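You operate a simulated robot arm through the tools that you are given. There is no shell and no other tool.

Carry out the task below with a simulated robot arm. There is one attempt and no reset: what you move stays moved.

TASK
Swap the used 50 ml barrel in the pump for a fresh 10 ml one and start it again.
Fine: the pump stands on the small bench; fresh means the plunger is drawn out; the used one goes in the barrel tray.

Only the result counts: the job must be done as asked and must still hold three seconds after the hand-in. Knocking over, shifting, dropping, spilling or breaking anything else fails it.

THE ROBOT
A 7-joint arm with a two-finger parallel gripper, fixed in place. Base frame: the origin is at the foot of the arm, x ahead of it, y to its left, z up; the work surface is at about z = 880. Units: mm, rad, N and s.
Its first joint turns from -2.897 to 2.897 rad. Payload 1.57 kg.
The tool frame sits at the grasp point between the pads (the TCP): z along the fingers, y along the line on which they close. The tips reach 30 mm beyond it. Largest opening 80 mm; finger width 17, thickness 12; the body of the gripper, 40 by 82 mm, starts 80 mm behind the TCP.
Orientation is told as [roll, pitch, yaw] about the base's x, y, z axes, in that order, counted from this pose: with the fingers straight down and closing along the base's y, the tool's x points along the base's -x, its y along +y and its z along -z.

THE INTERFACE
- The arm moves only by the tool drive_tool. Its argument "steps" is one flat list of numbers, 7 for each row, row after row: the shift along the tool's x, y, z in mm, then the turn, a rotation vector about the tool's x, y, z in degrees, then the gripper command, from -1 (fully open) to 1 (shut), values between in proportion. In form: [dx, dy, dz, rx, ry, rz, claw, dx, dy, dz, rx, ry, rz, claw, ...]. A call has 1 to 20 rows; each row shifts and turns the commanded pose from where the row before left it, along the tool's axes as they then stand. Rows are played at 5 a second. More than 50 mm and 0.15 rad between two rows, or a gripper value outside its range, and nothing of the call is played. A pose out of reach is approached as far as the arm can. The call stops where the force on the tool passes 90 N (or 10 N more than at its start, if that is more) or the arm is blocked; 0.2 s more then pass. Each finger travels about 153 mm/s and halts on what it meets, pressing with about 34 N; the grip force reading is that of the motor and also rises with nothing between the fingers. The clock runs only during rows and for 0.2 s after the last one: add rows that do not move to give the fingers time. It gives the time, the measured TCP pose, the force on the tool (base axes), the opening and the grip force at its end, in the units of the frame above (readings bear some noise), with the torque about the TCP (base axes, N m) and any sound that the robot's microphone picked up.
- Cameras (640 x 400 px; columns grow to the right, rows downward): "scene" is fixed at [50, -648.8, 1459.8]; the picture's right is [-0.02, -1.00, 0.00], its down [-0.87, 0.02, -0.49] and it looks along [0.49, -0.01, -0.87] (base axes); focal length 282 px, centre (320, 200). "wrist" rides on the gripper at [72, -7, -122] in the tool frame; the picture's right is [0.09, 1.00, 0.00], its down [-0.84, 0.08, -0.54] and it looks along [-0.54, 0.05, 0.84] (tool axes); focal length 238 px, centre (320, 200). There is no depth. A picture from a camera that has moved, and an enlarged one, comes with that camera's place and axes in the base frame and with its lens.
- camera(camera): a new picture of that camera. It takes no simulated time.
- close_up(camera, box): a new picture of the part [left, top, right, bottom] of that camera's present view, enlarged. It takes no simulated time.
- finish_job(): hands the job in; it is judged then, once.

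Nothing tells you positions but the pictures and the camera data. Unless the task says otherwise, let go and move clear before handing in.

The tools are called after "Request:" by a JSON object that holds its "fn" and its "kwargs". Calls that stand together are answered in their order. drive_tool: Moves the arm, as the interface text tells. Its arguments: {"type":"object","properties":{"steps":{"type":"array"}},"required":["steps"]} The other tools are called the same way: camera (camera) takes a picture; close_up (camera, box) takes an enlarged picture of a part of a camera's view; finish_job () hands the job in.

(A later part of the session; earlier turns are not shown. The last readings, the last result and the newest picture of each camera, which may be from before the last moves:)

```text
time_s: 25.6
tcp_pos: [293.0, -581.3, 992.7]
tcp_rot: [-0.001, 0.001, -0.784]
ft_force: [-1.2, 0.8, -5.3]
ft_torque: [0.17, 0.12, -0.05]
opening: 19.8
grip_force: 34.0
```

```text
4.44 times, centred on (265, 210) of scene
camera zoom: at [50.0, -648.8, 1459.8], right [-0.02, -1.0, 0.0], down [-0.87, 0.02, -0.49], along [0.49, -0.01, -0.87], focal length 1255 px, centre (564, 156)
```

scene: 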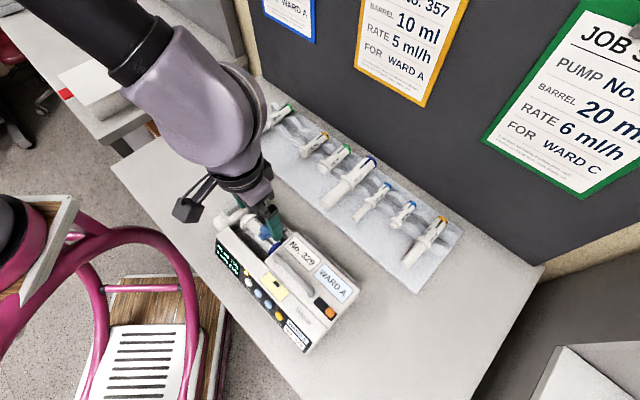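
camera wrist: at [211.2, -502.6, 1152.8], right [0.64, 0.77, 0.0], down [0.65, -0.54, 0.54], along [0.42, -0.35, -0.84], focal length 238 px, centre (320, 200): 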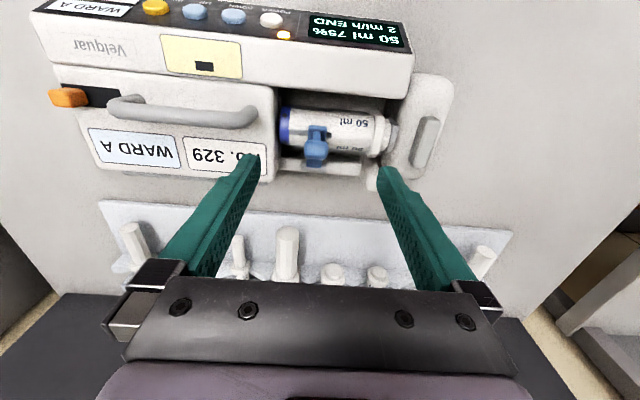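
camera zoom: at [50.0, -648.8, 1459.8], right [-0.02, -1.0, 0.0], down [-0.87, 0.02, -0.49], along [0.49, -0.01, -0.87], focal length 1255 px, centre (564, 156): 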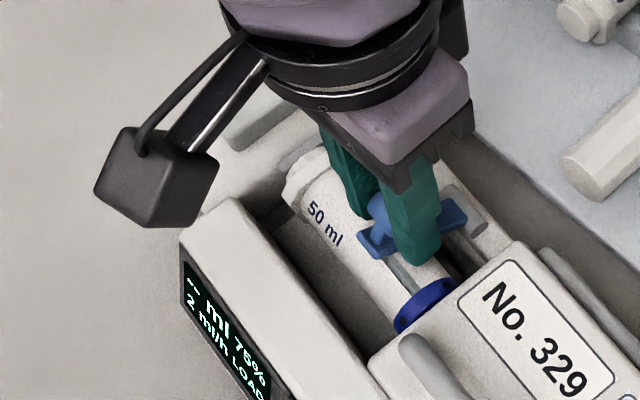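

The whole pump has slid with my pull: the pump itself moved back toward the tray rather than the clamp swinging freely. The display now says LOAD. I'm stopping to see exactly what the clamp did.

Request:
{"fn": "camera", "kwargs": {"camera": "scene"}}

Request:
{"fn": "camera", "kwargs": {"camera": "wrist"}}

Request:
{"fn": "close_up", "kwargs": {"camera": "scene", "box": [210, 180, 390, 350]}}

Request:
{"fn": "close_up", "kwargs": {"camera": "scene", "box": [270, 190, 340, 245]}}

Request:
{"fn": "close_up", "kwargs": {"camera": "wrist", "box": [280, 110, 370, 180]}}

```text
taken
```

scene: 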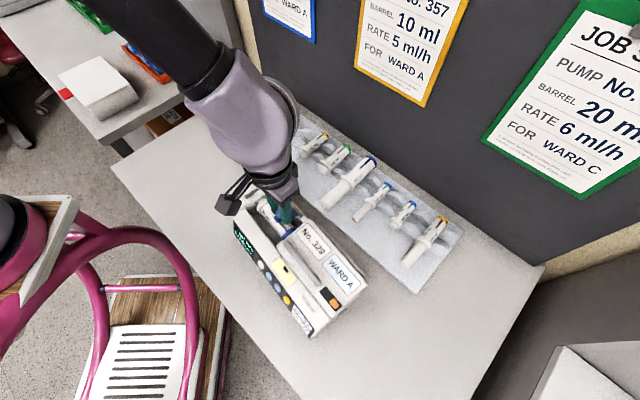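

```text
taken
camera wrist: at [238.1, -535.3, 1114.9], right [0.64, 0.77, 0.0], down [0.65, -0.54, 0.54], along [0.42, -0.35, -0.84], focal length 238 px, centre (320, 200)
```

wrist: 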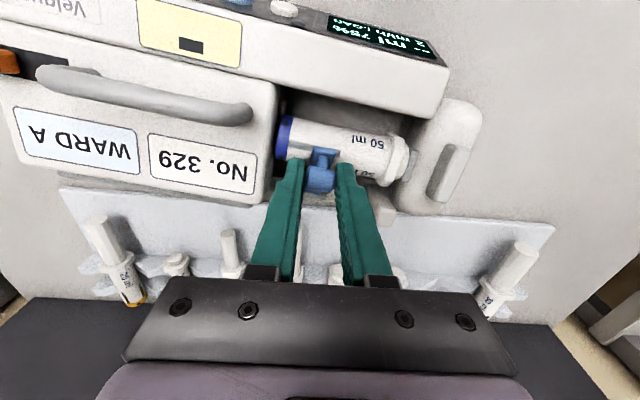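

```text
2.35 times, centred on (300, 265) of scene
camera zoom: at [50.0, -648.8, 1459.8], right [-0.02, -1.0, 0.0], down [-0.87, 0.02, -0.49], along [0.49, -0.01, -0.87], focal length 664 px, centre (367, 47)
```

zoom: 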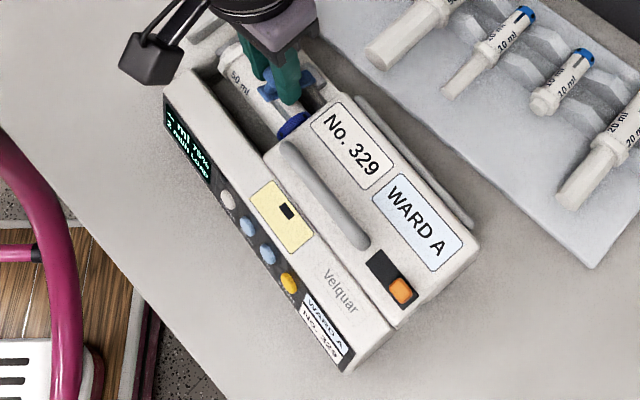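

```text
7.27 times, centred on (305, 218) of scene
camera zoom: at [50.0, -648.8, 1459.8], right [-0.02, -1.0, 0.0], down [-0.87, 0.02, -0.49], along [0.49, -0.01, -0.87], focal length 2054 px, centre (429, 73)
```

zoom: 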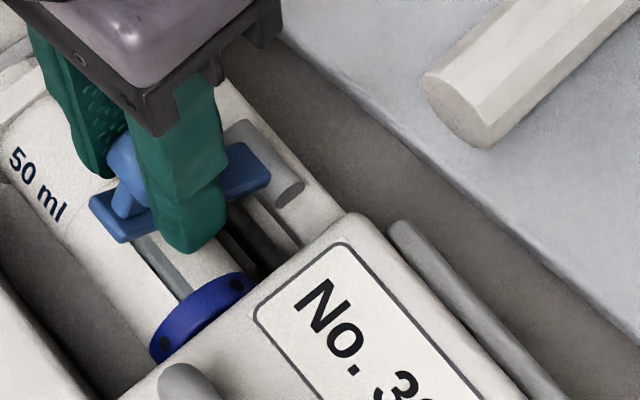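

```text
5.71 times, centred on (325, 145) of wrist
camera zoom: at [238.1, -535.3, 1114.9], right [0.64, 0.77, 0.0], down [0.65, -0.54, 0.54], along [0.42, -0.35, -0.84], focal length 1362 px, centre (291, 514)
```

zoom: 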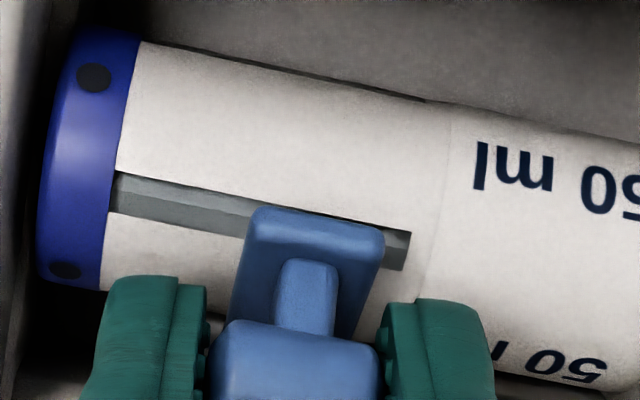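

My reading: the clamp lifted about 15 mm straight up relative to the barrel (the display dropped the barrel size). It didn't swing about a rear hinge, so the sideways pull dragged the light pump about 40 mm back and turned it slightly. While I still hold the handle, I'll drag the pump back the way it came.

Request:
{"fn": "drive_tool", "kwargs": {"steps": [5.4, 0, 0, 0, 0, 0, 1, 5.4, 0, 0, 0, 0, 0, 1, 5.4, 0, 0, 0, 0, 0, 1, 5.4, 0, 0, 0, 0, 0, 1, 5.4, 0, 0, 0, 0, 0, 1, 0, 0, 0, 0, 0, 0, 1]}}

Request:
{"fn": "camera", "kwargs": {"camera": "wrist"}}

Request:
{"fn": "camera", "kwargs": {"camera": "scene"}}

```text
time_s: 27.0
tcp_pos: [274.4, -561.0, 993.0]
tcp_rot: [0.001, 0.0, -0.783]
ft_force: [2.8, -0.6, -4.1]
ft_torque: [-0.05, -0.05, 0.02]
opening: 19.8
grip_force: 34.2
```

```text
taken
camera wrist: at [218.5, -514.8, 1115.0], right [0.64, 0.77, 0.0], down [0.65, -0.54, 0.54], along [0.42, -0.35, -0.84], focal length 238 px, centre (320, 200)
```

wrist: 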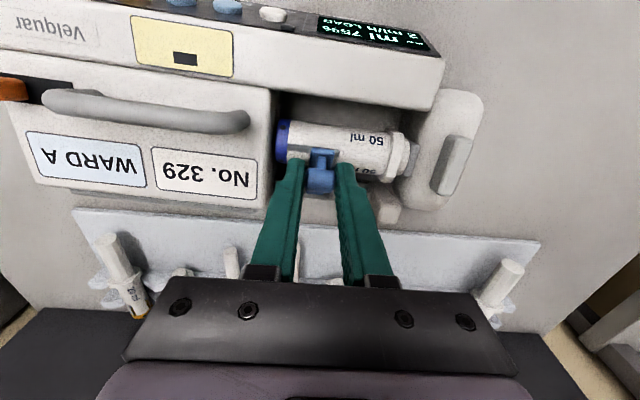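

```text
taken
```

scene: 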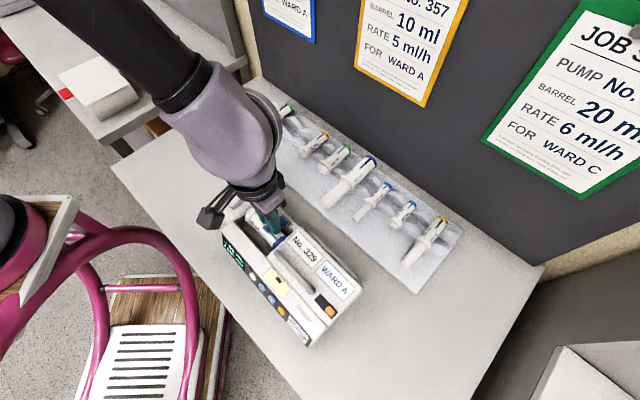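

The pump is following back and straightening. I'll continue the rest of the way.

Request:
{"fn": "drive_tool", "kwargs": {"steps": [5.2, 0, 0, 0, 0, 0, 1, 5.2, 0, 0, 0, 0, 0, 1, 5.0, 0, 0, 0, 0, 0, 1, 0, 0, 0, 0, 0, 0, 1]}}

Request:
{"fn": "camera", "kwargs": {"camera": "wrist"}}

Request:
{"fn": "close_up", "kwargs": {"camera": "scene", "box": [200, 180, 380, 360]}}

Request:
{"fn": "close_up", "kwargs": {"camera": "scene", "box": [205, 165, 325, 255]}}

Request:
{"fn": "close_up", "kwargs": {"camera": "wrist", "box": [240, 110, 400, 220]}}

```text
time_s: 28.0
tcp_pos: [262.6, -550.4, 992.4]
tcp_rot: [-0.001, 0.0, -0.784]
ft_force: [3.4, -0.2, -3.8]
ft_torque: [-0.04, -0.12, 0.08]
opening: 19.9
grip_force: 34.1
```

```text
taken
camera wrist: at [207.5, -504.0, 1114.9], right [0.64, 0.77, 0.0], down [0.65, -0.54, 0.54], along [0.42, -0.35, -0.84], focal length 238 px, centre (320, 200)
```

wrist: 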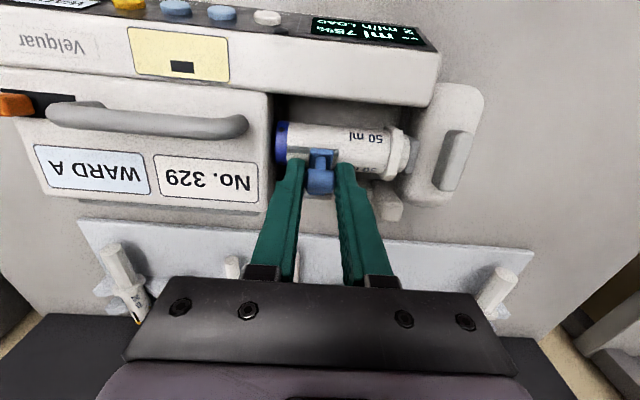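

```text
2.22 times, centred on (290, 270) of scene
camera zoom: at [50.0, -648.8, 1459.8], right [-0.02, -1.0, 0.0], down [-0.87, 0.02, -0.49], along [0.49, -0.01, -0.87], focal length 628 px, centre (387, 44)
```

zoom: 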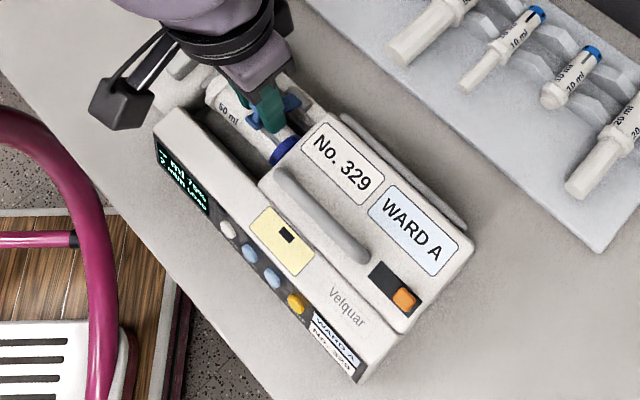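

```text
4.44 times, centred on (265, 210) of scene
camera zoom: at [50.0, -648.8, 1459.8], right [-0.02, -1.0, 0.0], down [-0.87, 0.02, -0.49], along [0.49, -0.01, -0.87], focal length 1255 px, centre (564, 156)
```

zoom: 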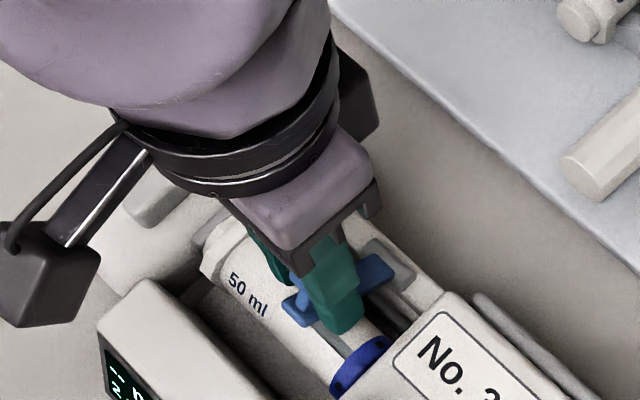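

```text
3.64 times, centred on (320, 165) of wrist
camera zoom: at [207.5, -504.0, 1114.9], right [0.64, 0.77, 0.0], down [0.65, -0.54, 0.54], along [0.42, -0.35, -0.84], focal length 867 px, centre (320, 327)
```

zoom: 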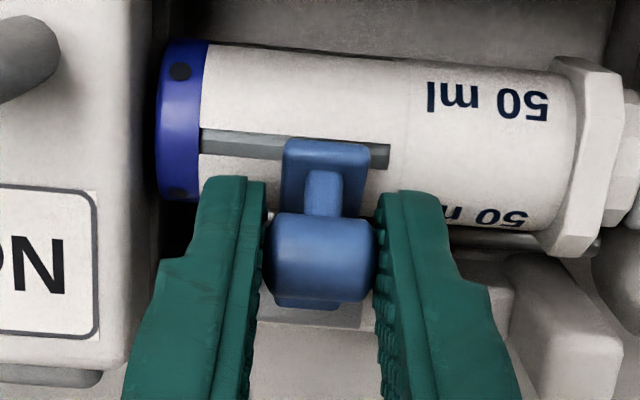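

The pump is back within a few millimetres of where it stood. The clamp arm is clearly raised off its base, so it is a lift-type clamp. I'll lift a bit further and watch how the force builds, to learn whether it has a stop or a turn position.

Request:
{"fn": "drive_tool", "kwargs": {"steps": [0, 0, -2, 0, 0, 0, 1, 0, 0, -2, 0, 0, 0, 1, 0, 0, 0, 0, 0, 0, 1]}}

Request:
{"fn": "close_up", "kwargs": {"camera": "scene", "box": [255, 195, 325, 250]}}

Request:
{"fn": "close_up", "kwargs": {"camera": "wrist", "box": [240, 110, 400, 220]}}

```text
time_s: 28.8
tcp_pos: [262.4, -550.7, 996.2]
tcp_rot: [-0.001, 0.001, -0.784]
ft_force: [-1.5, 0.5, -5.7]
ft_torque: [0.18, 0.15, -0.09]
opening: 19.7
grip_force: 33.4
```

```text
7.27 times, centred on (290, 222) of scene
camera zoom: at [50.0, -648.8, 1459.8], right [-0.02, -1.0, 0.0], down [-0.87, 0.02, -0.49], along [0.49, -0.01, -0.87], focal length 2054 px, centre (538, 36)
```

zoom: 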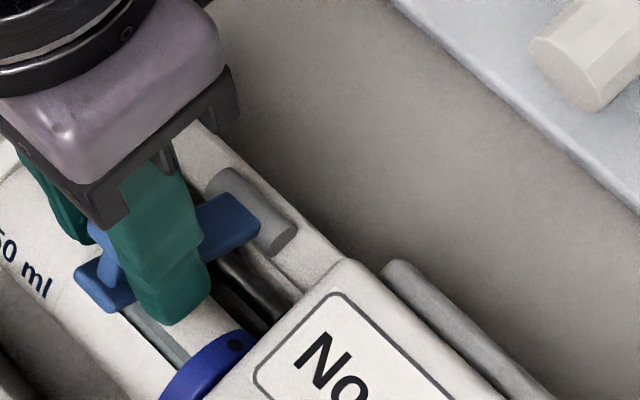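

```text
3.64 times, centred on (320, 165) of wrist
camera zoom: at [207.4, -504.4, 1118.3], right [0.64, 0.77, 0.0], down [0.65, -0.54, 0.54], along [0.42, -0.35, -0.84], focal length 867 px, centre (320, 327)
```

zoom: 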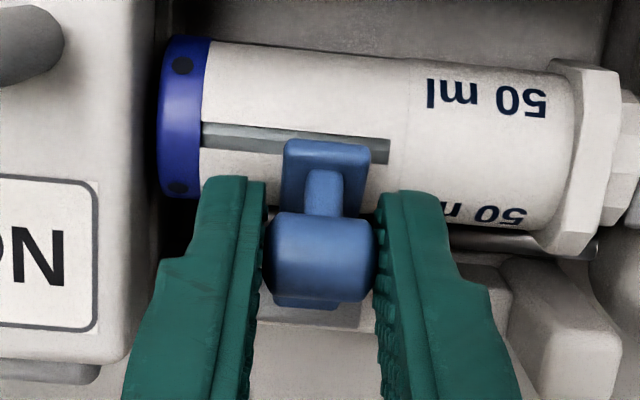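

Request:
{"fn": "close_up", "kwargs": {"camera": "scene", "box": [262, 208, 302, 238]}}

Request:
{"fn": "close_up", "kwargs": {"camera": "wrist", "box": [290, 140, 350, 190]}}

Request:
{"fn": "close_up", "kwargs": {"camera": "scene", "box": [215, 210, 285, 270]}}

```text
13.33 times, centred on (282, 223) of scene
camera zoom: at [50.0, -648.8, 1459.8], right [-0.02, -1.0, 0.0], down [-0.87, 0.02, -0.49], along [0.49, -0.01, -0.87], focal length 3765 px, centre (827, -107)
```

zoom: 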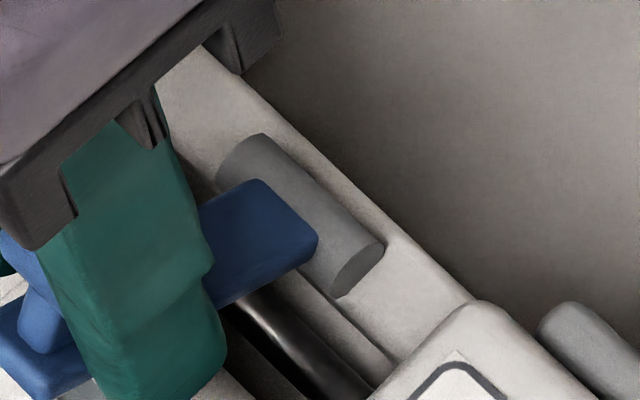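

```text
8.00 times, centred on (320, 165) of wrist
camera zoom: at [207.4, -504.4, 1118.3], right [0.64, 0.77, 0.0], down [0.65, -0.54, 0.54], along [0.42, -0.35, -0.84], focal length 1907 px, centre (320, 480)
```

zoom: 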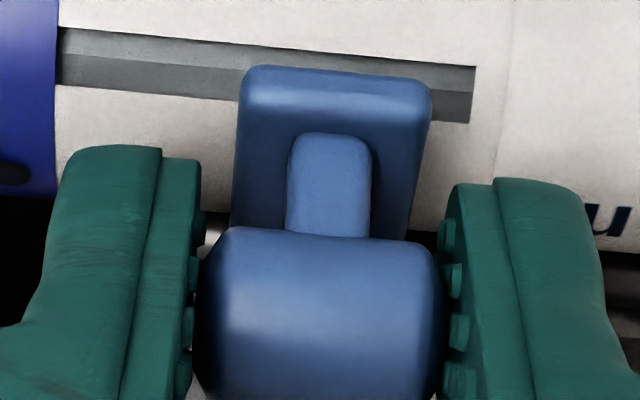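

```text
6.67 times, centred on (250, 240) of scene
camera zoom: at [50.0, -648.8, 1459.8], right [-0.02, -1.0, 0.0], down [-0.87, 0.02, -0.49], along [0.49, -0.01, -0.87], focal length 1882 px, centre (787, -67)
```

zoom: 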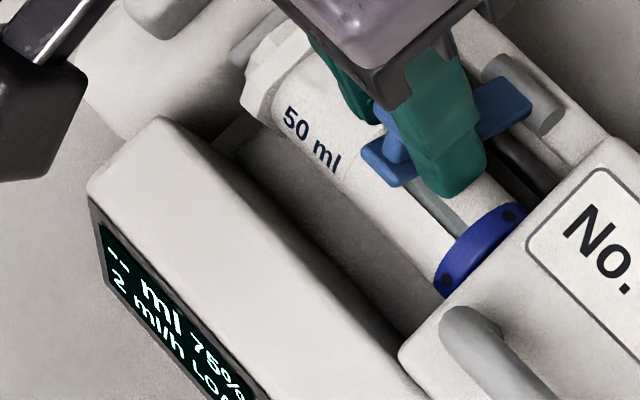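

I'll hold still for a couple of seconds to see whether the clamp relaxes (damped hinge) or keeps pulling (spring or friction).

Request:
{"fn": "drive_tool", "kwargs": {"steps": [0, 0, 0, 0, 0, 0, 1, 0, 0, 0, 0, 0, 0, 1, 0, 0, 0, 0, 0, 0, 1, 0, 0, 0, 0, 0, 0, 1, 0, 0, 0, 0, 0, 0, 1, 0, 0, 0, 0, 0, 0, 1, 0, 0, 0, 0, 0, 0, 1, 0, 0, 0, 0, 0, 0, 1, 0, 0, 0, 0, 0, 0, 1, 0, 0, 0, 0, 0, 0, 1]}}

Request:
{"fn": "close_up", "kwargs": {"camera": "wrist", "box": [240, 110, 400, 220]}}

Request:
{"fn": "close_up", "kwargs": {"camera": "scene", "box": [200, 180, 380, 360]}}

```text
time_s: 31.0
tcp_pos: [263.1, -549.7, 996.4]
tcp_rot: [0.002, -0.001, -0.786]
ft_force: [-1.0, -1.5, -3.6]
ft_torque: [0.01, 0.07, -0.05]
opening: 20.0
grip_force: 33.6
```

```text
3.64 times, centred on (320, 165) of wrist
camera zoom: at [207.6, -504.6, 1118.3], right [0.64, 0.77, 0.0], down [0.65, -0.54, 0.54], along [0.42, -0.35, -0.84], focal length 867 px, centre (320, 327)
```

zoom: 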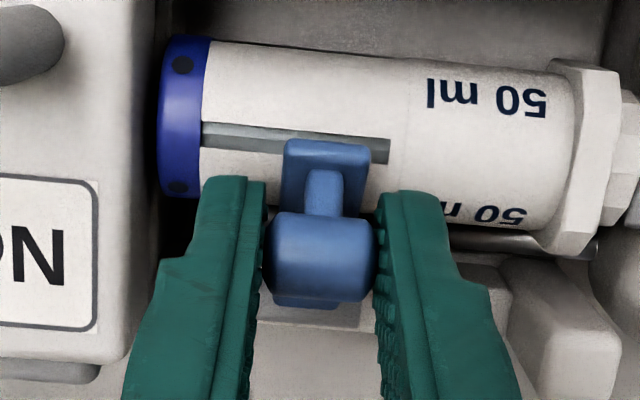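

```text
2.22 times, centred on (290, 270) of scene
camera zoom: at [50.0, -648.8, 1459.8], right [-0.02, -1.0, 0.0], down [-0.87, 0.02, -0.49], along [0.49, -0.01, -0.87], focal length 628 px, centre (387, 44)
```

zoom: 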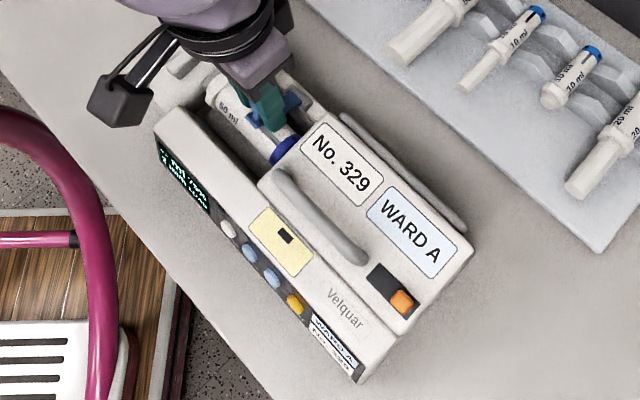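

The hold shows a steady pull and a tilted pump: my firm grip on the handle's end caps was locking the hinge, so the pump tipped instead. I'll lower it back flat, release, and push the handle over without gripping it.

Request:
{"fn": "drive_tool", "kwargs": {"steps": [0, 0, 4.5, 0, 0, 0, 1, 0, 0, 4.5, 0, 0, 0, 1, 0, 0, 4.5, 0, 0, 0, 1, 0, 0, 4, 0, 0, 0, 1, 0, 0, 0, 0, 0, 0, 1]}}

Request:
{"fn": "close_up", "kwargs": {"camera": "scene", "box": [200, 180, 380, 360]}}

Request:
{"fn": "close_up", "kwargs": {"camera": "wrist", "box": [240, 110, 400, 220]}}

```text
time_s: 32.2
tcp_pos: [262.1, -549.3, 980.3]
tcp_rot: [0.0, 0.0, -0.784]
ft_force: [2.0, -0.5, -0.1]
ft_torque: [-0.15, -0.11, -0.01]
opening: 19.5
grip_force: 33.4
```

```text
2.22 times, centred on (290, 270) of scene
camera zoom: at [50.0, -648.8, 1459.8], right [-0.02, -1.0, 0.0], down [-0.87, 0.02, -0.49], along [0.49, -0.01, -0.87], focal length 628 px, centre (387, 44)
```

zoom: 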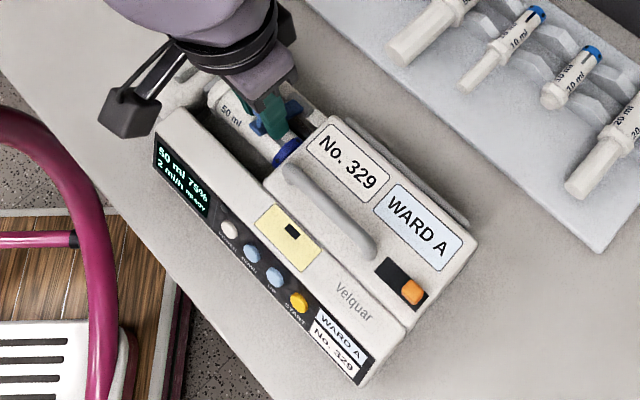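

```text
3.64 times, centred on (320, 165) of wrist
camera zoom: at [207.4, -504.2, 1101.6], right [0.64, 0.77, 0.0], down [0.65, -0.54, 0.54], along [0.42, -0.35, -0.84], focal length 867 px, centre (320, 327)
```

zoom: 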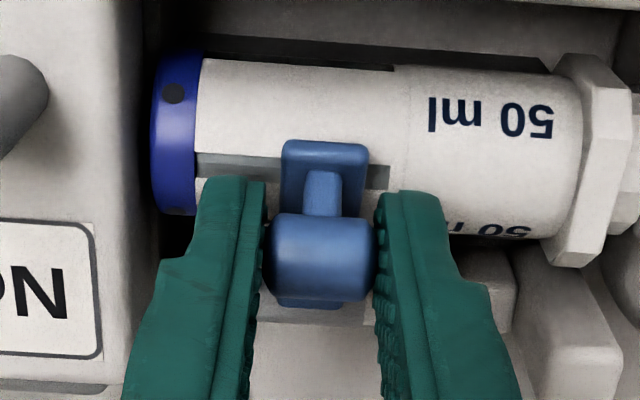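

The pump is flat again, essentially at its original place. Let me read the display.

Request:
{"fn": "close_up", "kwargs": {"camera": "scene", "box": [238, 235, 268, 260]}}

Request:
{"fn": "close_up", "kwargs": {"camera": "scene", "box": [220, 225, 270, 265]}}

```text
16.00 times, centred on (253, 248) of scene
camera zoom: at [50.0, -648.8, 1459.8], right [-0.02, -1.0, 0.0], down [-0.87, 0.02, -0.49], along [0.49, -0.01, -0.87], focal length 4518 px, centre (1392, -560)
```

zoom: 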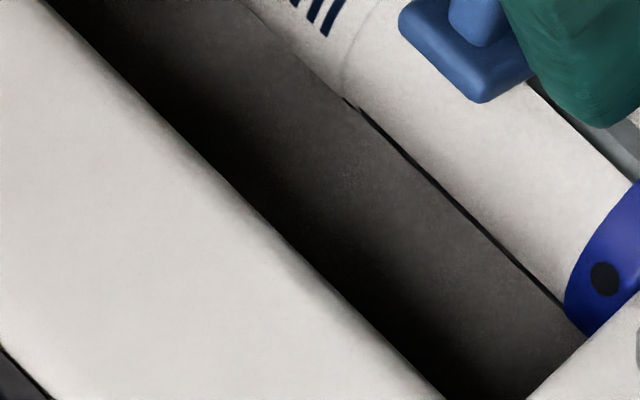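

```text
10.00 times, centred on (245, 245) of scene
camera zoom: at [50.0, -648.8, 1459.8], right [-0.02, -1.0, 0.0], down [-0.87, 0.02, -0.49], along [0.49, -0.01, -0.87], focal length 2824 px, centre (1070, -250)
```

zoom: 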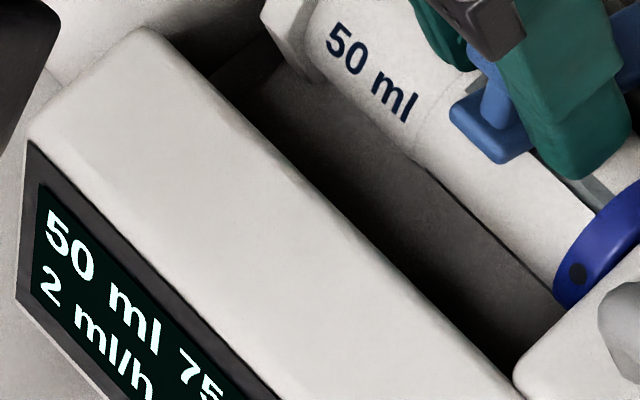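

Request:
{"fn": "close_up", "kwargs": {"camera": "scene", "box": [210, 238, 250, 282]}}

```text
9.09 times, centred on (230, 260) of scene
camera zoom: at [50.0, -648.8, 1459.8], right [-0.02, -1.0, 0.0], down [-0.87, 0.02, -0.49], along [0.49, -0.01, -0.87], focal length 2567 px, centre (1138, -346)
```

zoom: 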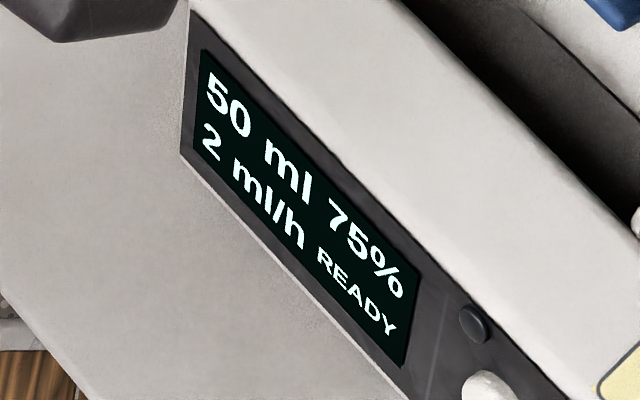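

The display now reads "50 ml 75% 2 ml/h READY", so the clamp sensor works and the pump is sitting flat. I'll open the fingers slightly and rise clear of the handle.

Request:
{"fn": "drive_tool", "kwargs": {"steps": [0, 0, 0, 0, 0, 0, 0.25, 0, 0, 0, 0, 0, 0, 0.25, 0, 0, -10, 0, 0, 0, 0.25, 0, 0, -15, 0, 0, 0, 0.25, 0, 0, -20, 0, 0, 0, 0.25, 20, 0, -10, 0, 0, 0, 0.25, 0, 0, 0, 0, 0, 0, 0.25]}}

Request:
{"fn": "camera", "kwargs": {"camera": "wrist"}}

Request:
{"fn": "close_up", "kwargs": {"camera": "wrist", "box": [240, 110, 400, 220]}}

Request:
{"fn": "close_up", "kwargs": {"camera": "scene", "box": [200, 180, 380, 360]}}

```text
time_s: 33.8
tcp_pos: [248.5, -536.7, 1035.8]
tcp_rot: [0.001, 0.001, -0.783]
ft_force: [0.2, 1.1, 0.0]
ft_torque: [0.01, -0.01, -0.01]
opening: 30.0
grip_force: 0.1
```

```text
taken
camera wrist: at [192.9, -490.7, 1157.2], right [0.64, 0.77, 0.0], down [0.65, -0.54, 0.54], along [0.42, -0.35, -0.84], focal length 238 px, centre (320, 200)
```

wrist: 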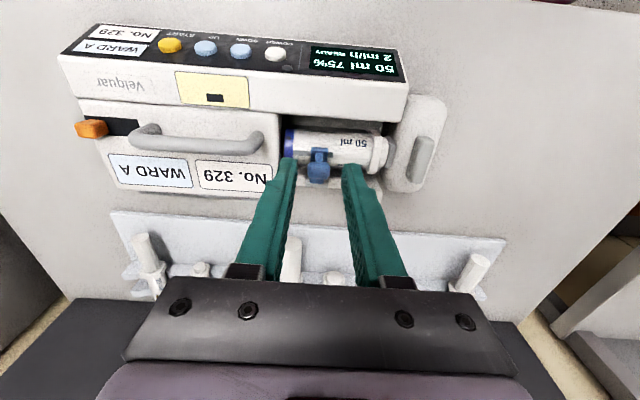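

```text
3.64 times, centred on (320, 165) of wrist
camera zoom: at [192.9, -490.7, 1157.2], right [0.64, 0.77, 0.0], down [0.65, -0.54, 0.54], along [0.42, -0.35, -0.84], focal length 867 px, centre (320, 327)
```

zoom: 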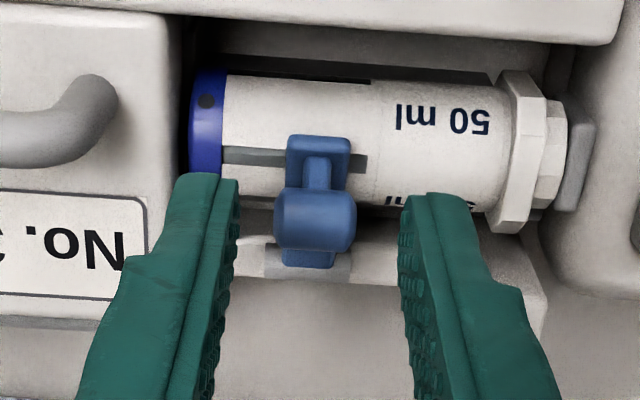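

```text
2.22 times, centred on (290, 270) of scene
camera zoom: at [50.0, -648.8, 1459.8], right [-0.02, -1.0, 0.0], down [-0.87, 0.02, -0.49], along [0.49, -0.01, -0.87], focal length 628 px, centre (387, 44)
```

zoom: 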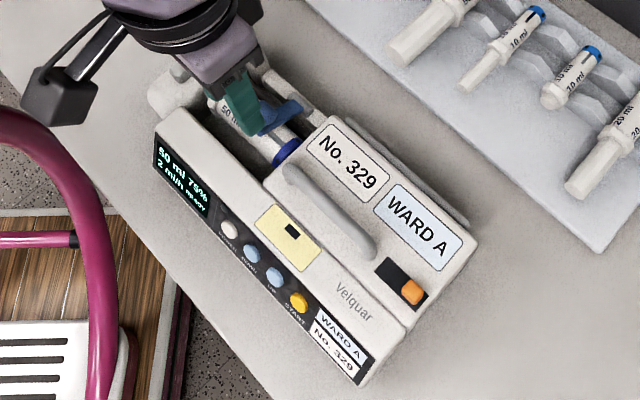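

The pump has held its place to within a few mm. I'll close the fingers, come down just in front of the handle with the tips above the arm plate, then look before pushing.

Request:
{"fn": "drive_tool", "kwargs": {"steps": [0, 0.5, 0, 0, 0, 0, 1, 0, 0, 0, 0, 0, 0, 1, 0, 0, 15, 0, 0, 0, 1, 0, 0, 15, 0, 0, 0, 1, 0, 0, 13, 0, 0, 0, 1, 0, 0, 0, 0, 0, 0, 1]}}

Request:
{"fn": "close_up", "kwargs": {"camera": "wrist", "box": [240, 110, 400, 220]}}

Request:
{"fn": "close_up", "kwargs": {"camera": "scene", "box": [235, 195, 305, 250]}}

```text
time_s: 35.2
tcp_pos: [248.3, -537.2, 991.1]
tcp_rot: [0.002, 0.001, -0.784]
ft_force: [-0.1, -0.4, 0.3]
ft_torque: [-0.01, 0.02, -0.03]
opening: 0.1
grip_force: 21.2
```

```text
3.64 times, centred on (320, 165) of wrist
camera zoom: at [193.3, -491.3, 1113.6], right [0.64, 0.77, 0.0], down [0.65, -0.54, 0.54], along [0.42, -0.35, -0.84], focal length 867 px, centre (320, 327)
```

zoom: 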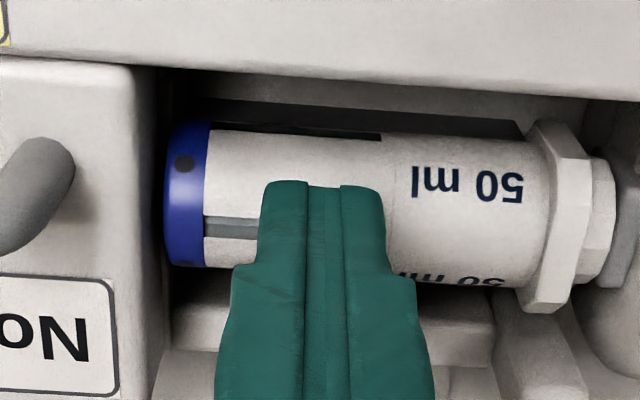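

```text
7.27 times, centred on (270, 222) of scene
camera zoom: at [50.0, -648.8, 1459.8], right [-0.02, -1.0, 0.0], down [-0.87, 0.02, -0.49], along [0.49, -0.01, -0.87], focal length 2054 px, centre (684, 36)
```

zoom: 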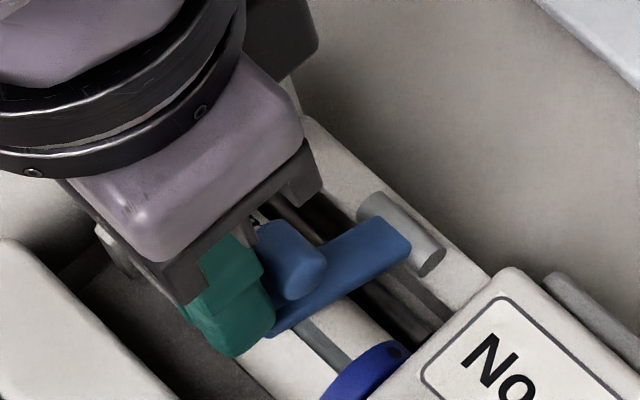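

The closed fingers are just in front of the handle. Now a gentle push toward the hinge, checking force.

Request:
{"fn": "drive_tool", "kwargs": {"steps": [-4, 0, 0, 0, 0, 0, 1, -3, 0, 0, 0, 0, 0, 1, -3, 0, 0, 0, 0, 0, 1, -3, 0, 0, 0, 0, 0, 1, 0, 0, 0, 0, 0, 0, 1]}}

Request:
{"fn": "close_up", "kwargs": {"camera": "scene", "box": [235, 195, 305, 250]}}

Request:
{"fn": "close_up", "kwargs": {"camera": "scene", "box": [200, 180, 380, 360]}}

```text
time_s: 36.4
tcp_pos: [257.0, -545.3, 991.9]
tcp_rot: [0.001, 0.0, -0.784]
ft_force: [-5.2, 3.3, 4.1]
ft_torque: [0.07, 0.11, -0.08]
opening: 0.0
grip_force: 21.1
```

```text
7.27 times, centred on (270, 222) of scene
camera zoom: at [50.0, -648.8, 1459.8], right [-0.02, -1.0, 0.0], down [-0.87, 0.02, -0.49], along [0.49, -0.01, -0.87], focal length 2054 px, centre (684, 36)
```

zoom: 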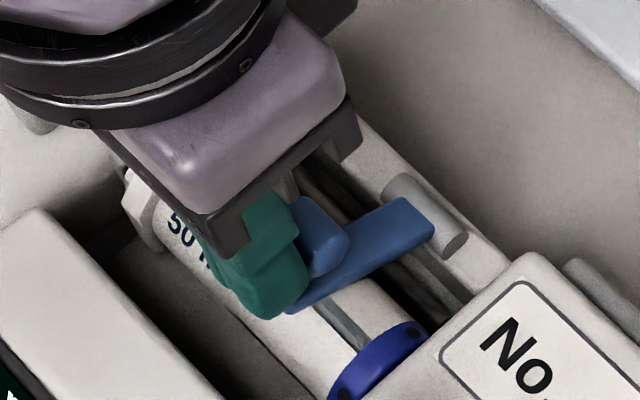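

```text
2.22 times, centred on (290, 270) of scene
camera zoom: at [50.0, -648.8, 1459.8], right [-0.02, -1.0, 0.0], down [-0.87, 0.02, -0.49], along [0.49, -0.01, -0.87], focal length 628 px, centre (387, 44)
```

zoom: 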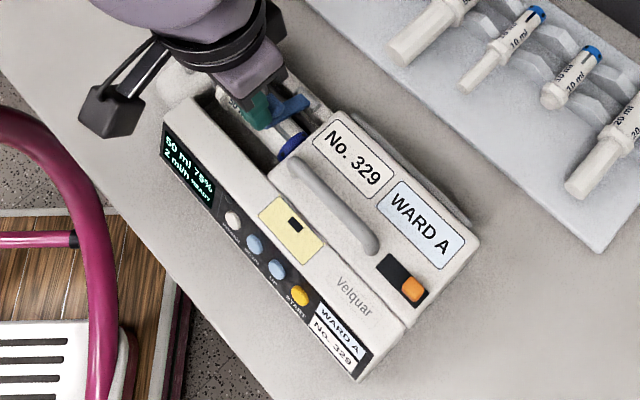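

The hinge is stiff enough that a plain push slides the pump (about 7 mm). A better way is a twist: grip the handle with the tool leaning toward me, then rotate the wrist about the hinge so the load is mostly torque. I'll back off, rise and lean the tool, checking reach.

Request:
{"fn": "drive_tool", "kwargs": {"steps": [10, 0, 0, 0, 0, 0, 1, 10, 0, -15, 0, 0, 0, 1, 10, 0, -25, 0, 0, 0, 1, 0, 0, -25, 0, 0, 0, 0.25, 0, 0, 0, 0, -8, 0, 0.25, 0, 0, 0, 0, -8, 0, 0.25, 0, 0, 0, 0, -8, 0, 0.25, 0, 0, 0, 0, -8, 0, 0.25, 0, 0, 0, 0, -8, 0, 0.25, 0, 0, 0, 0, 0, 0, 0.25]}}

Request:
{"fn": "camera", "kwargs": {"camera": "wrist"}}

Request:
{"fn": "camera", "kwargs": {"camera": "scene"}}

```text
time_s: 38.6
tcp_pos: [237.2, -522.9, 1056.1]
tcp_rot: [0.001, -0.698, -0.785]
ft_force: [0.3, 0.2, 0.3]
ft_torque: [-0.01, 0.0, -0.02]
opening: 30.2
grip_force: 0.1
```

```text
taken
camera wrist: at [138.3, -433.7, 1103.2], right [0.65, 0.76, -0.06], down [0.26, -0.15, 0.95], along [0.71, -0.64, -0.3], focal length 238 px, centre (320, 200)
```

wrist: 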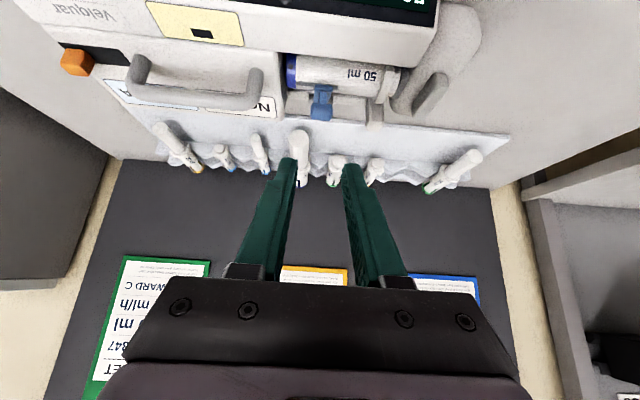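

```text
taken
```

scene: 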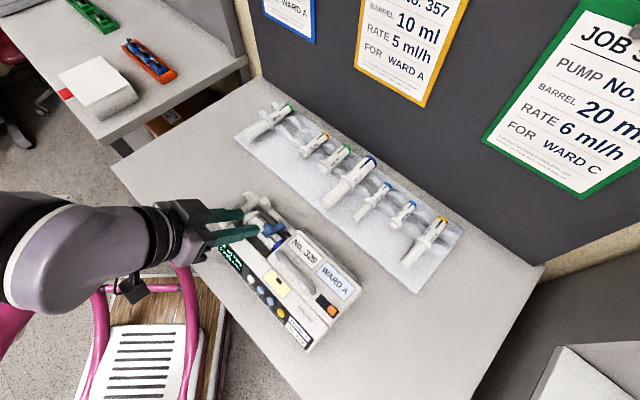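

Request:
{"fn": "close_up", "kwargs": {"camera": "wrist", "box": [260, 40, 420, 140]}}

Request:
{"fn": "close_up", "kwargs": {"camera": "wrist", "box": [290, 70, 360, 130]}}

Request:
{"fn": "close_up", "kwargs": {"camera": "wrist", "box": [150, 100, 500, 210]}}

```text
4.00 times, centred on (340, 90) of wrist
camera zoom: at [138.3, -433.7, 1103.2], right [0.65, 0.76, -0.06], down [0.26, -0.15, 0.95], along [0.71, -0.64, -0.3], focal length 953 px, centre (240, 640)
```

zoom: 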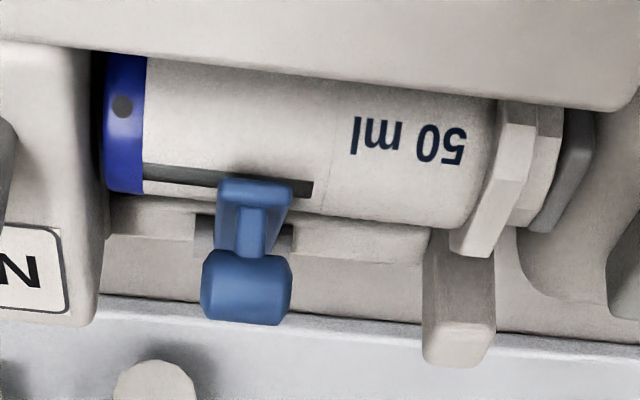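

```text
6.67 times, centred on (325, 100) of wrist
camera zoom: at [138.3, -433.7, 1103.2], right [0.65, 0.76, -0.06], down [0.26, -0.15, 0.95], along [0.71, -0.64, -0.3], focal length 1589 px, centre (287, 867)
```

zoom: 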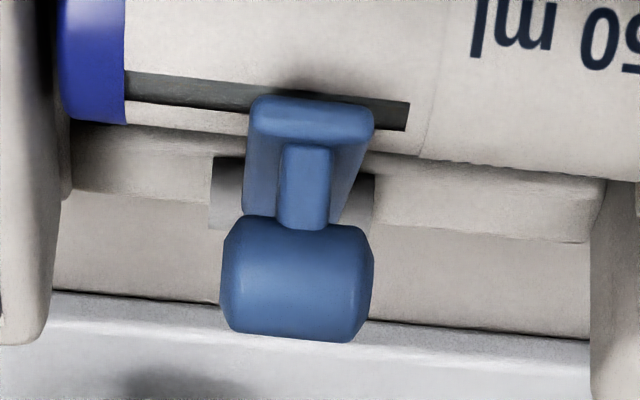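

```text
1.83 times, centred on (325, 155) of wrist
camera zoom: at [138.3, -433.7, 1103.2], right [0.65, 0.76, -0.06], down [0.26, -0.15, 0.95], along [0.71, -0.64, -0.3], focal length 436 px, centre (311, 282)
```

zoom: 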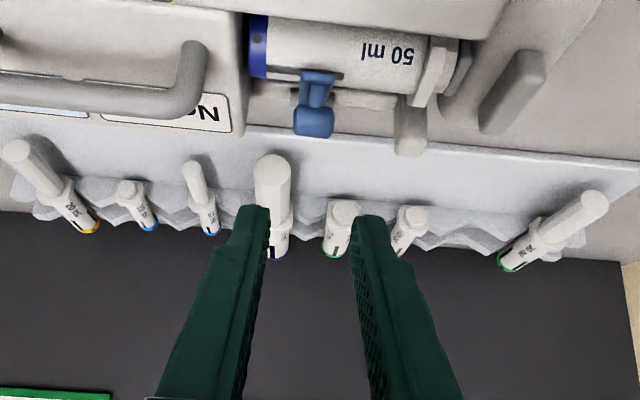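

Low-angle view gives a better fix: handle about (n -584, z 965), hinge pin about 33 mm behind and 42 mm below it. I'll approach the handle along the leaning finger direction and pause short of it.

Request:
{"fn": "drive_tool", "kwargs": {"steps": [12, -0.6, 0, 0, 0, 0, 0.25, 11.2, -0.7, 0, 0, 0, 0, 0.25, 0, 0, 20, 0, 0, 0, 0.25, 0, 0, 20, 0, 0, 0, 0.25, 0, 0, 15, 0, 0, 0, 0.25, 0, 0, 0, 0, 0, 0, 0.25]}}

Request:
{"fn": "close_up", "kwargs": {"camera": "wrist", "box": [240, 90, 400, 200]}}

Request:
{"fn": "close_up", "kwargs": {"camera": "scene", "box": [200, 180, 320, 270]}}

```text
time_s: 40.0
tcp_pos: [248.5, -540.4, 1014.9]
tcp_rot: [-0.001, -0.7, -0.784]
ft_force: [0.3, 0.6, 0.0]
ft_torque: [-0.01, 0.02, -0.02]
opening: 30.0
grip_force: 0.0
out of reach, approached as far as the arm can: row 3, 4
```

```text
3.64 times, centred on (320, 145) of wrist
camera zoom: at [149.5, -450.4, 1061.8], right [0.65, 0.76, -0.06], down [0.26, -0.15, 0.95], along [0.71, -0.64, -0.3], focal length 867 px, centre (320, 400)
```

zoom: 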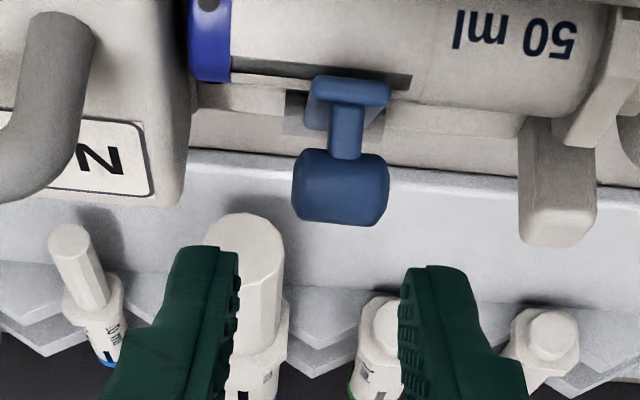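

```text
4.44 times, centred on (260, 225) of scene
camera zoom: at [50.0, -648.8, 1459.8], right [-0.02, -1.0, 0.0], down [-0.87, 0.02, -0.49], along [0.49, -0.01, -0.87], focal length 1255 px, centre (587, 89)
```

zoom: 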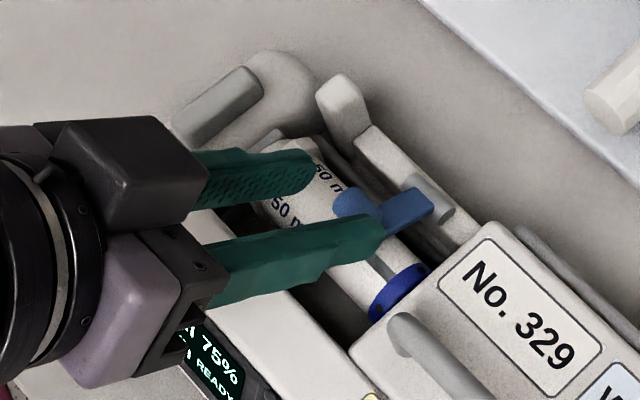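

The -40° lean is at the edge of reach, so I'll ease the lean to -25° and check where the tool ends up.

Request:
{"fn": "drive_tool", "kwargs": {"steps": [0, 0, 0, 0, 7.5, 0, 0.25, 0, 0, 0, 0, 7.5, 0, 0.25, 0, 0, 0, 0, 0, 0, 0.25]}}

Request:
{"fn": "close_up", "kwargs": {"camera": "wrist", "box": [240, 90, 400, 200]}}

```text
time_s: 40.8
tcp_pos: [247.8, -539.5, 1013.8]
tcp_rot: [-0.001, -0.436, -0.785]
ft_force: [-0.6, 0.8, 0.0]
ft_torque: [-0.05, 0.02, -0.01]
opening: 30.1
grip_force: 0.0
```

```text
3.64 times, centred on (320, 145) of wrist
camera zoom: at [161.1, -461.8, 1094.8], right [0.64, 0.76, -0.04], down [0.43, -0.32, 0.84], along [0.63, -0.56, -0.53], focal length 867 px, centre (320, 400)
```

zoom: 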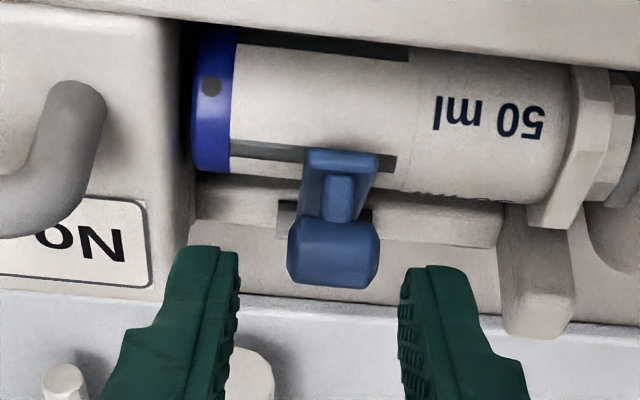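

Lean is -25° and reachable. I'll advance the last 44 mm so the fingers flank the handle, then close.

Request:
{"fn": "drive_tool", "kwargs": {"steps": [-4, 2.9, 11, 0, 0, 0, 0.25, 0, 0, 11, 0, 0, 0, 0.25, 0, 0, 11, 0, 0, 0, 0.25, 0, 0, 10.9, 0, 0, 0, 0.25, 0, 0, 0, 0, 0, 0, 0.25, 0, 0, 0, 0, 0, 0, 1, 0, 0, 0, 0, 0, 0, 1]}}

Request:
{"fn": "close_up", "kwargs": {"camera": "wrist", "box": [240, 110, 400, 220]}}

Request:
{"fn": "close_up", "kwargs": {"camera": "scene", "box": [200, 180, 320, 270]}}

```text
time_s: 42.4
tcp_pos: [266.6, -553.3, 975.6]
tcp_rot: [0.002, -0.434, -0.783]
ft_force: [0.2, -0.9, -0.1]
ft_torque: [0.0, -0.03, 0.04]
opening: 19.7
grip_force: 33.3
```

```text
3.64 times, centred on (320, 165) of wrist
camera zoom: at [179.7, -476.2, 1055.3], right [0.64, 0.76, -0.04], down [0.43, -0.32, 0.84], along [0.63, -0.56, -0.53], focal length 867 px, centre (320, 327)
```

zoom: 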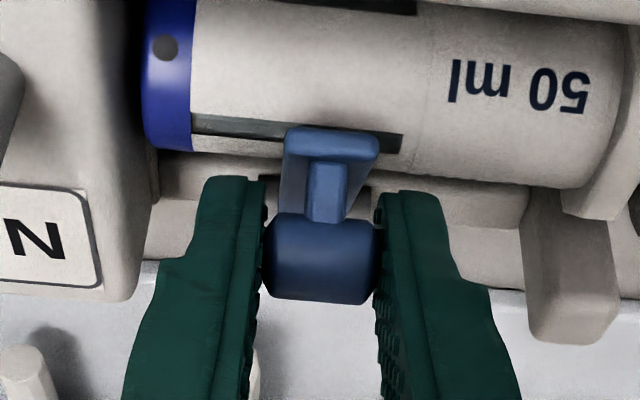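

```text
4.44 times, centred on (260, 225) of scene
camera zoom: at [50.0, -648.8, 1459.8], right [-0.02, -1.0, 0.0], down [-0.87, 0.02, -0.49], along [0.49, -0.01, -0.87], focal length 1255 px, centre (587, 89)
```

zoom: 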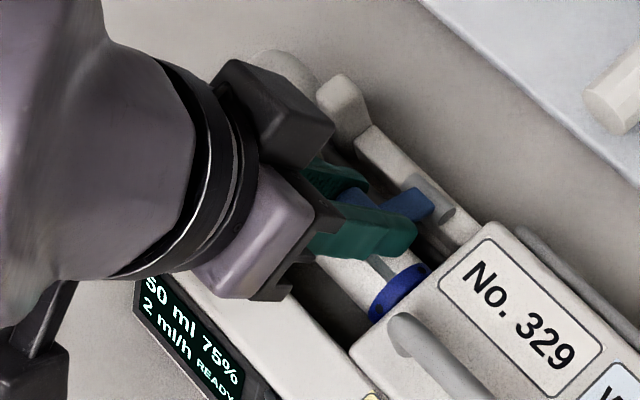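

Gripped. Now I rotate the wrist about the hinge in 6° steps so the handle turns with the tool.

Request:
{"fn": "drive_tool", "kwargs": {"steps": [-6.75, 0, -0.93, 0, 6, 0, 1, -6.75, 0, -0.93, 0, 6, 0, 1, 0, 0, 0, 0, 0, 0, 1]}}

Request:
{"fn": "close_up", "kwargs": {"camera": "wrist", "box": [240, 110, 400, 220]}}

Request:
{"fn": "close_up", "kwargs": {"camera": "scene", "box": [200, 180, 380, 360]}}

```text
time_s: 43.2
tcp_pos: [274.6, -561.6, 981.6]
tcp_rot: [0.0, -0.226, -0.782]
ft_force: [-0.7, 5.2, 6.7]
ft_torque: [0.03, 0.0, 0.03]
opening: 19.8
grip_force: 33.6
```

```text
3.64 times, centred on (320, 165) of wrist
camera zoom: at [201.7, -497.8, 1084.6], right [0.64, 0.77, -0.02], down [0.55, -0.43, 0.72], along [0.54, -0.47, -0.7], focal length 867 px, centre (320, 327)
```

zoom: 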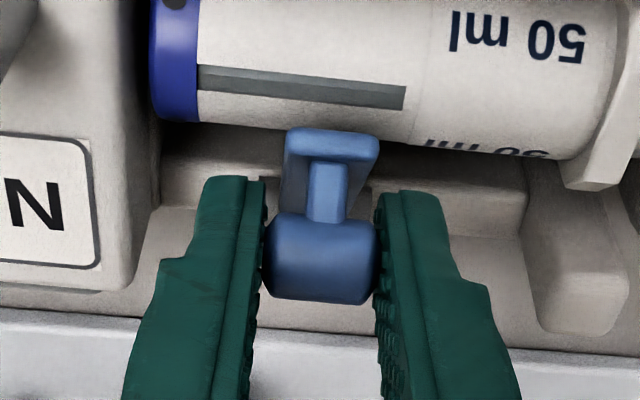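

```text
2.22 times, centred on (290, 270) of scene
camera zoom: at [50.0, -648.8, 1459.8], right [-0.02, -1.0, 0.0], down [-0.87, 0.02, -0.49], along [0.49, -0.01, -0.87], focal length 628 px, centre (387, 44)
```

zoom: 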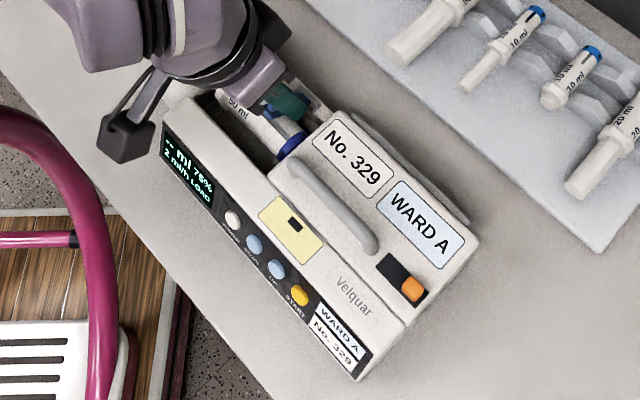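

The clamp is now turning with the wrist ("-- ml LOAD") and the pump has not moved. The force is mostly radial, meaning my arc radius is a little short, so I'll ease outward 1.5 mm and continue.

Request:
{"fn": "drive_tool", "kwargs": {"steps": [0.28, 0, -1.47, 0, 0, 0, 1, -6.9, 0, -0.95, 0, 6, 0, 1, 0, 0, 0, 0, 0, 0, 1]}}

Request:
{"fn": "close_up", "kwargs": {"camera": "wrist", "box": [240, 110, 400, 220]}}

```text
time_s: 44.0
tcp_pos: [279.0, -565.9, 986.2]
tcp_rot: [-0.001, -0.122, -0.783]
ft_force: [0.9, -0.5, -0.4]
ft_torque: [0.03, -0.06, -0.02]
opening: 19.4
grip_force: 34.0
```

```text
3.64 times, centred on (320, 165) of wrist
camera zoom: at [214.1, -510.0, 1098.2], right [0.64, 0.77, -0.01], down [0.6, -0.49, 0.64], along [0.49, -0.42, -0.77], focal length 867 px, centre (320, 327)
```

zoom: 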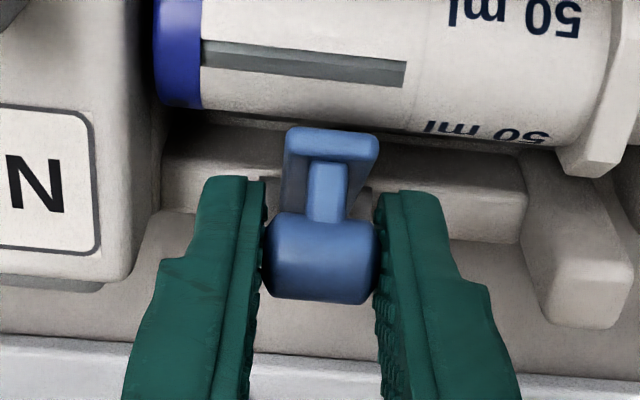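

Force is nearly zero now, so the hinge itself is light. Continuing the rotation.

Request:
{"fn": "drive_tool", "kwargs": {"steps": [-6.9, 0, -1.0, 0, 6, 0, 1, -6.9, 0, -1.0, 0, 6, 0, 1, -6.9, 0, -1.0, 0, 6, 0, 1, -6.9, 0, -1.0, 0, 6, 0, 1, 0, 0, 0, 0, 0, 0, 1]}}

Request:
{"fn": "close_up", "kwargs": {"camera": "wrist", "box": [240, 60, 400, 220]}}

Request:
{"fn": "close_up", "kwargs": {"camera": "scene", "box": [200, 180, 380, 360]}}

```text
time_s: 45.2
tcp_pos: [298.1, -584.7, 988.3]
tcp_rot: [0.001, 0.298, -0.783]
ft_force: [0.6, -1.5, 0.3]
ft_torque: [-0.04, 0.0, 0.01]
opening: 19.7
grip_force: 33.8
```

```text
2.50 times, centred on (320, 140) of wrist
camera zoom: at [271.2, -566.9, 1126.1], right [0.64, 0.77, 0.03], down [0.73, -0.62, 0.27], along [0.23, -0.16, -0.96], focal length 596 px, centre (320, 350)
```

zoom: 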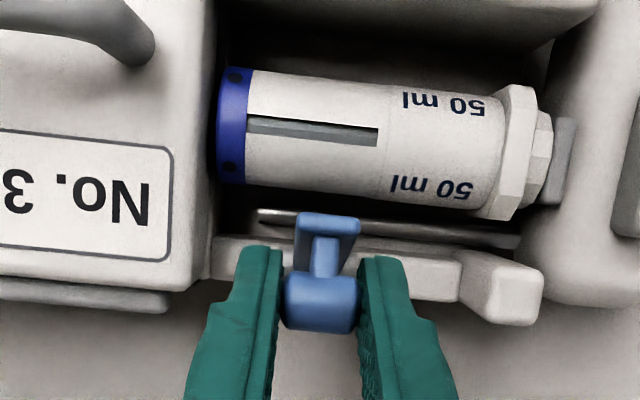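

```text
2.22 times, centred on (290, 270) of scene
camera zoom: at [50.0, -648.8, 1459.8], right [-0.02, -1.0, 0.0], down [-0.87, 0.02, -0.49], along [0.49, -0.01, -0.87], focal length 628 px, centre (387, 44)
```

zoom: 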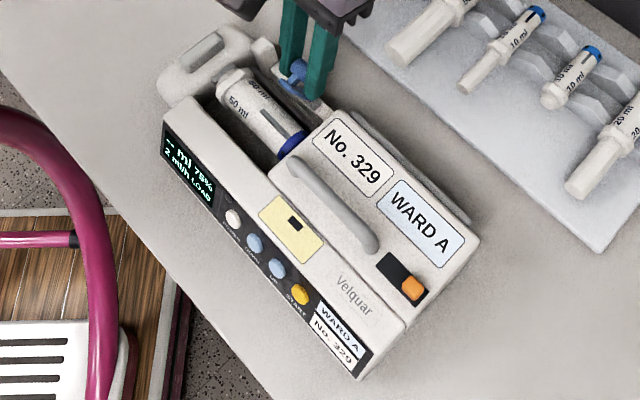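

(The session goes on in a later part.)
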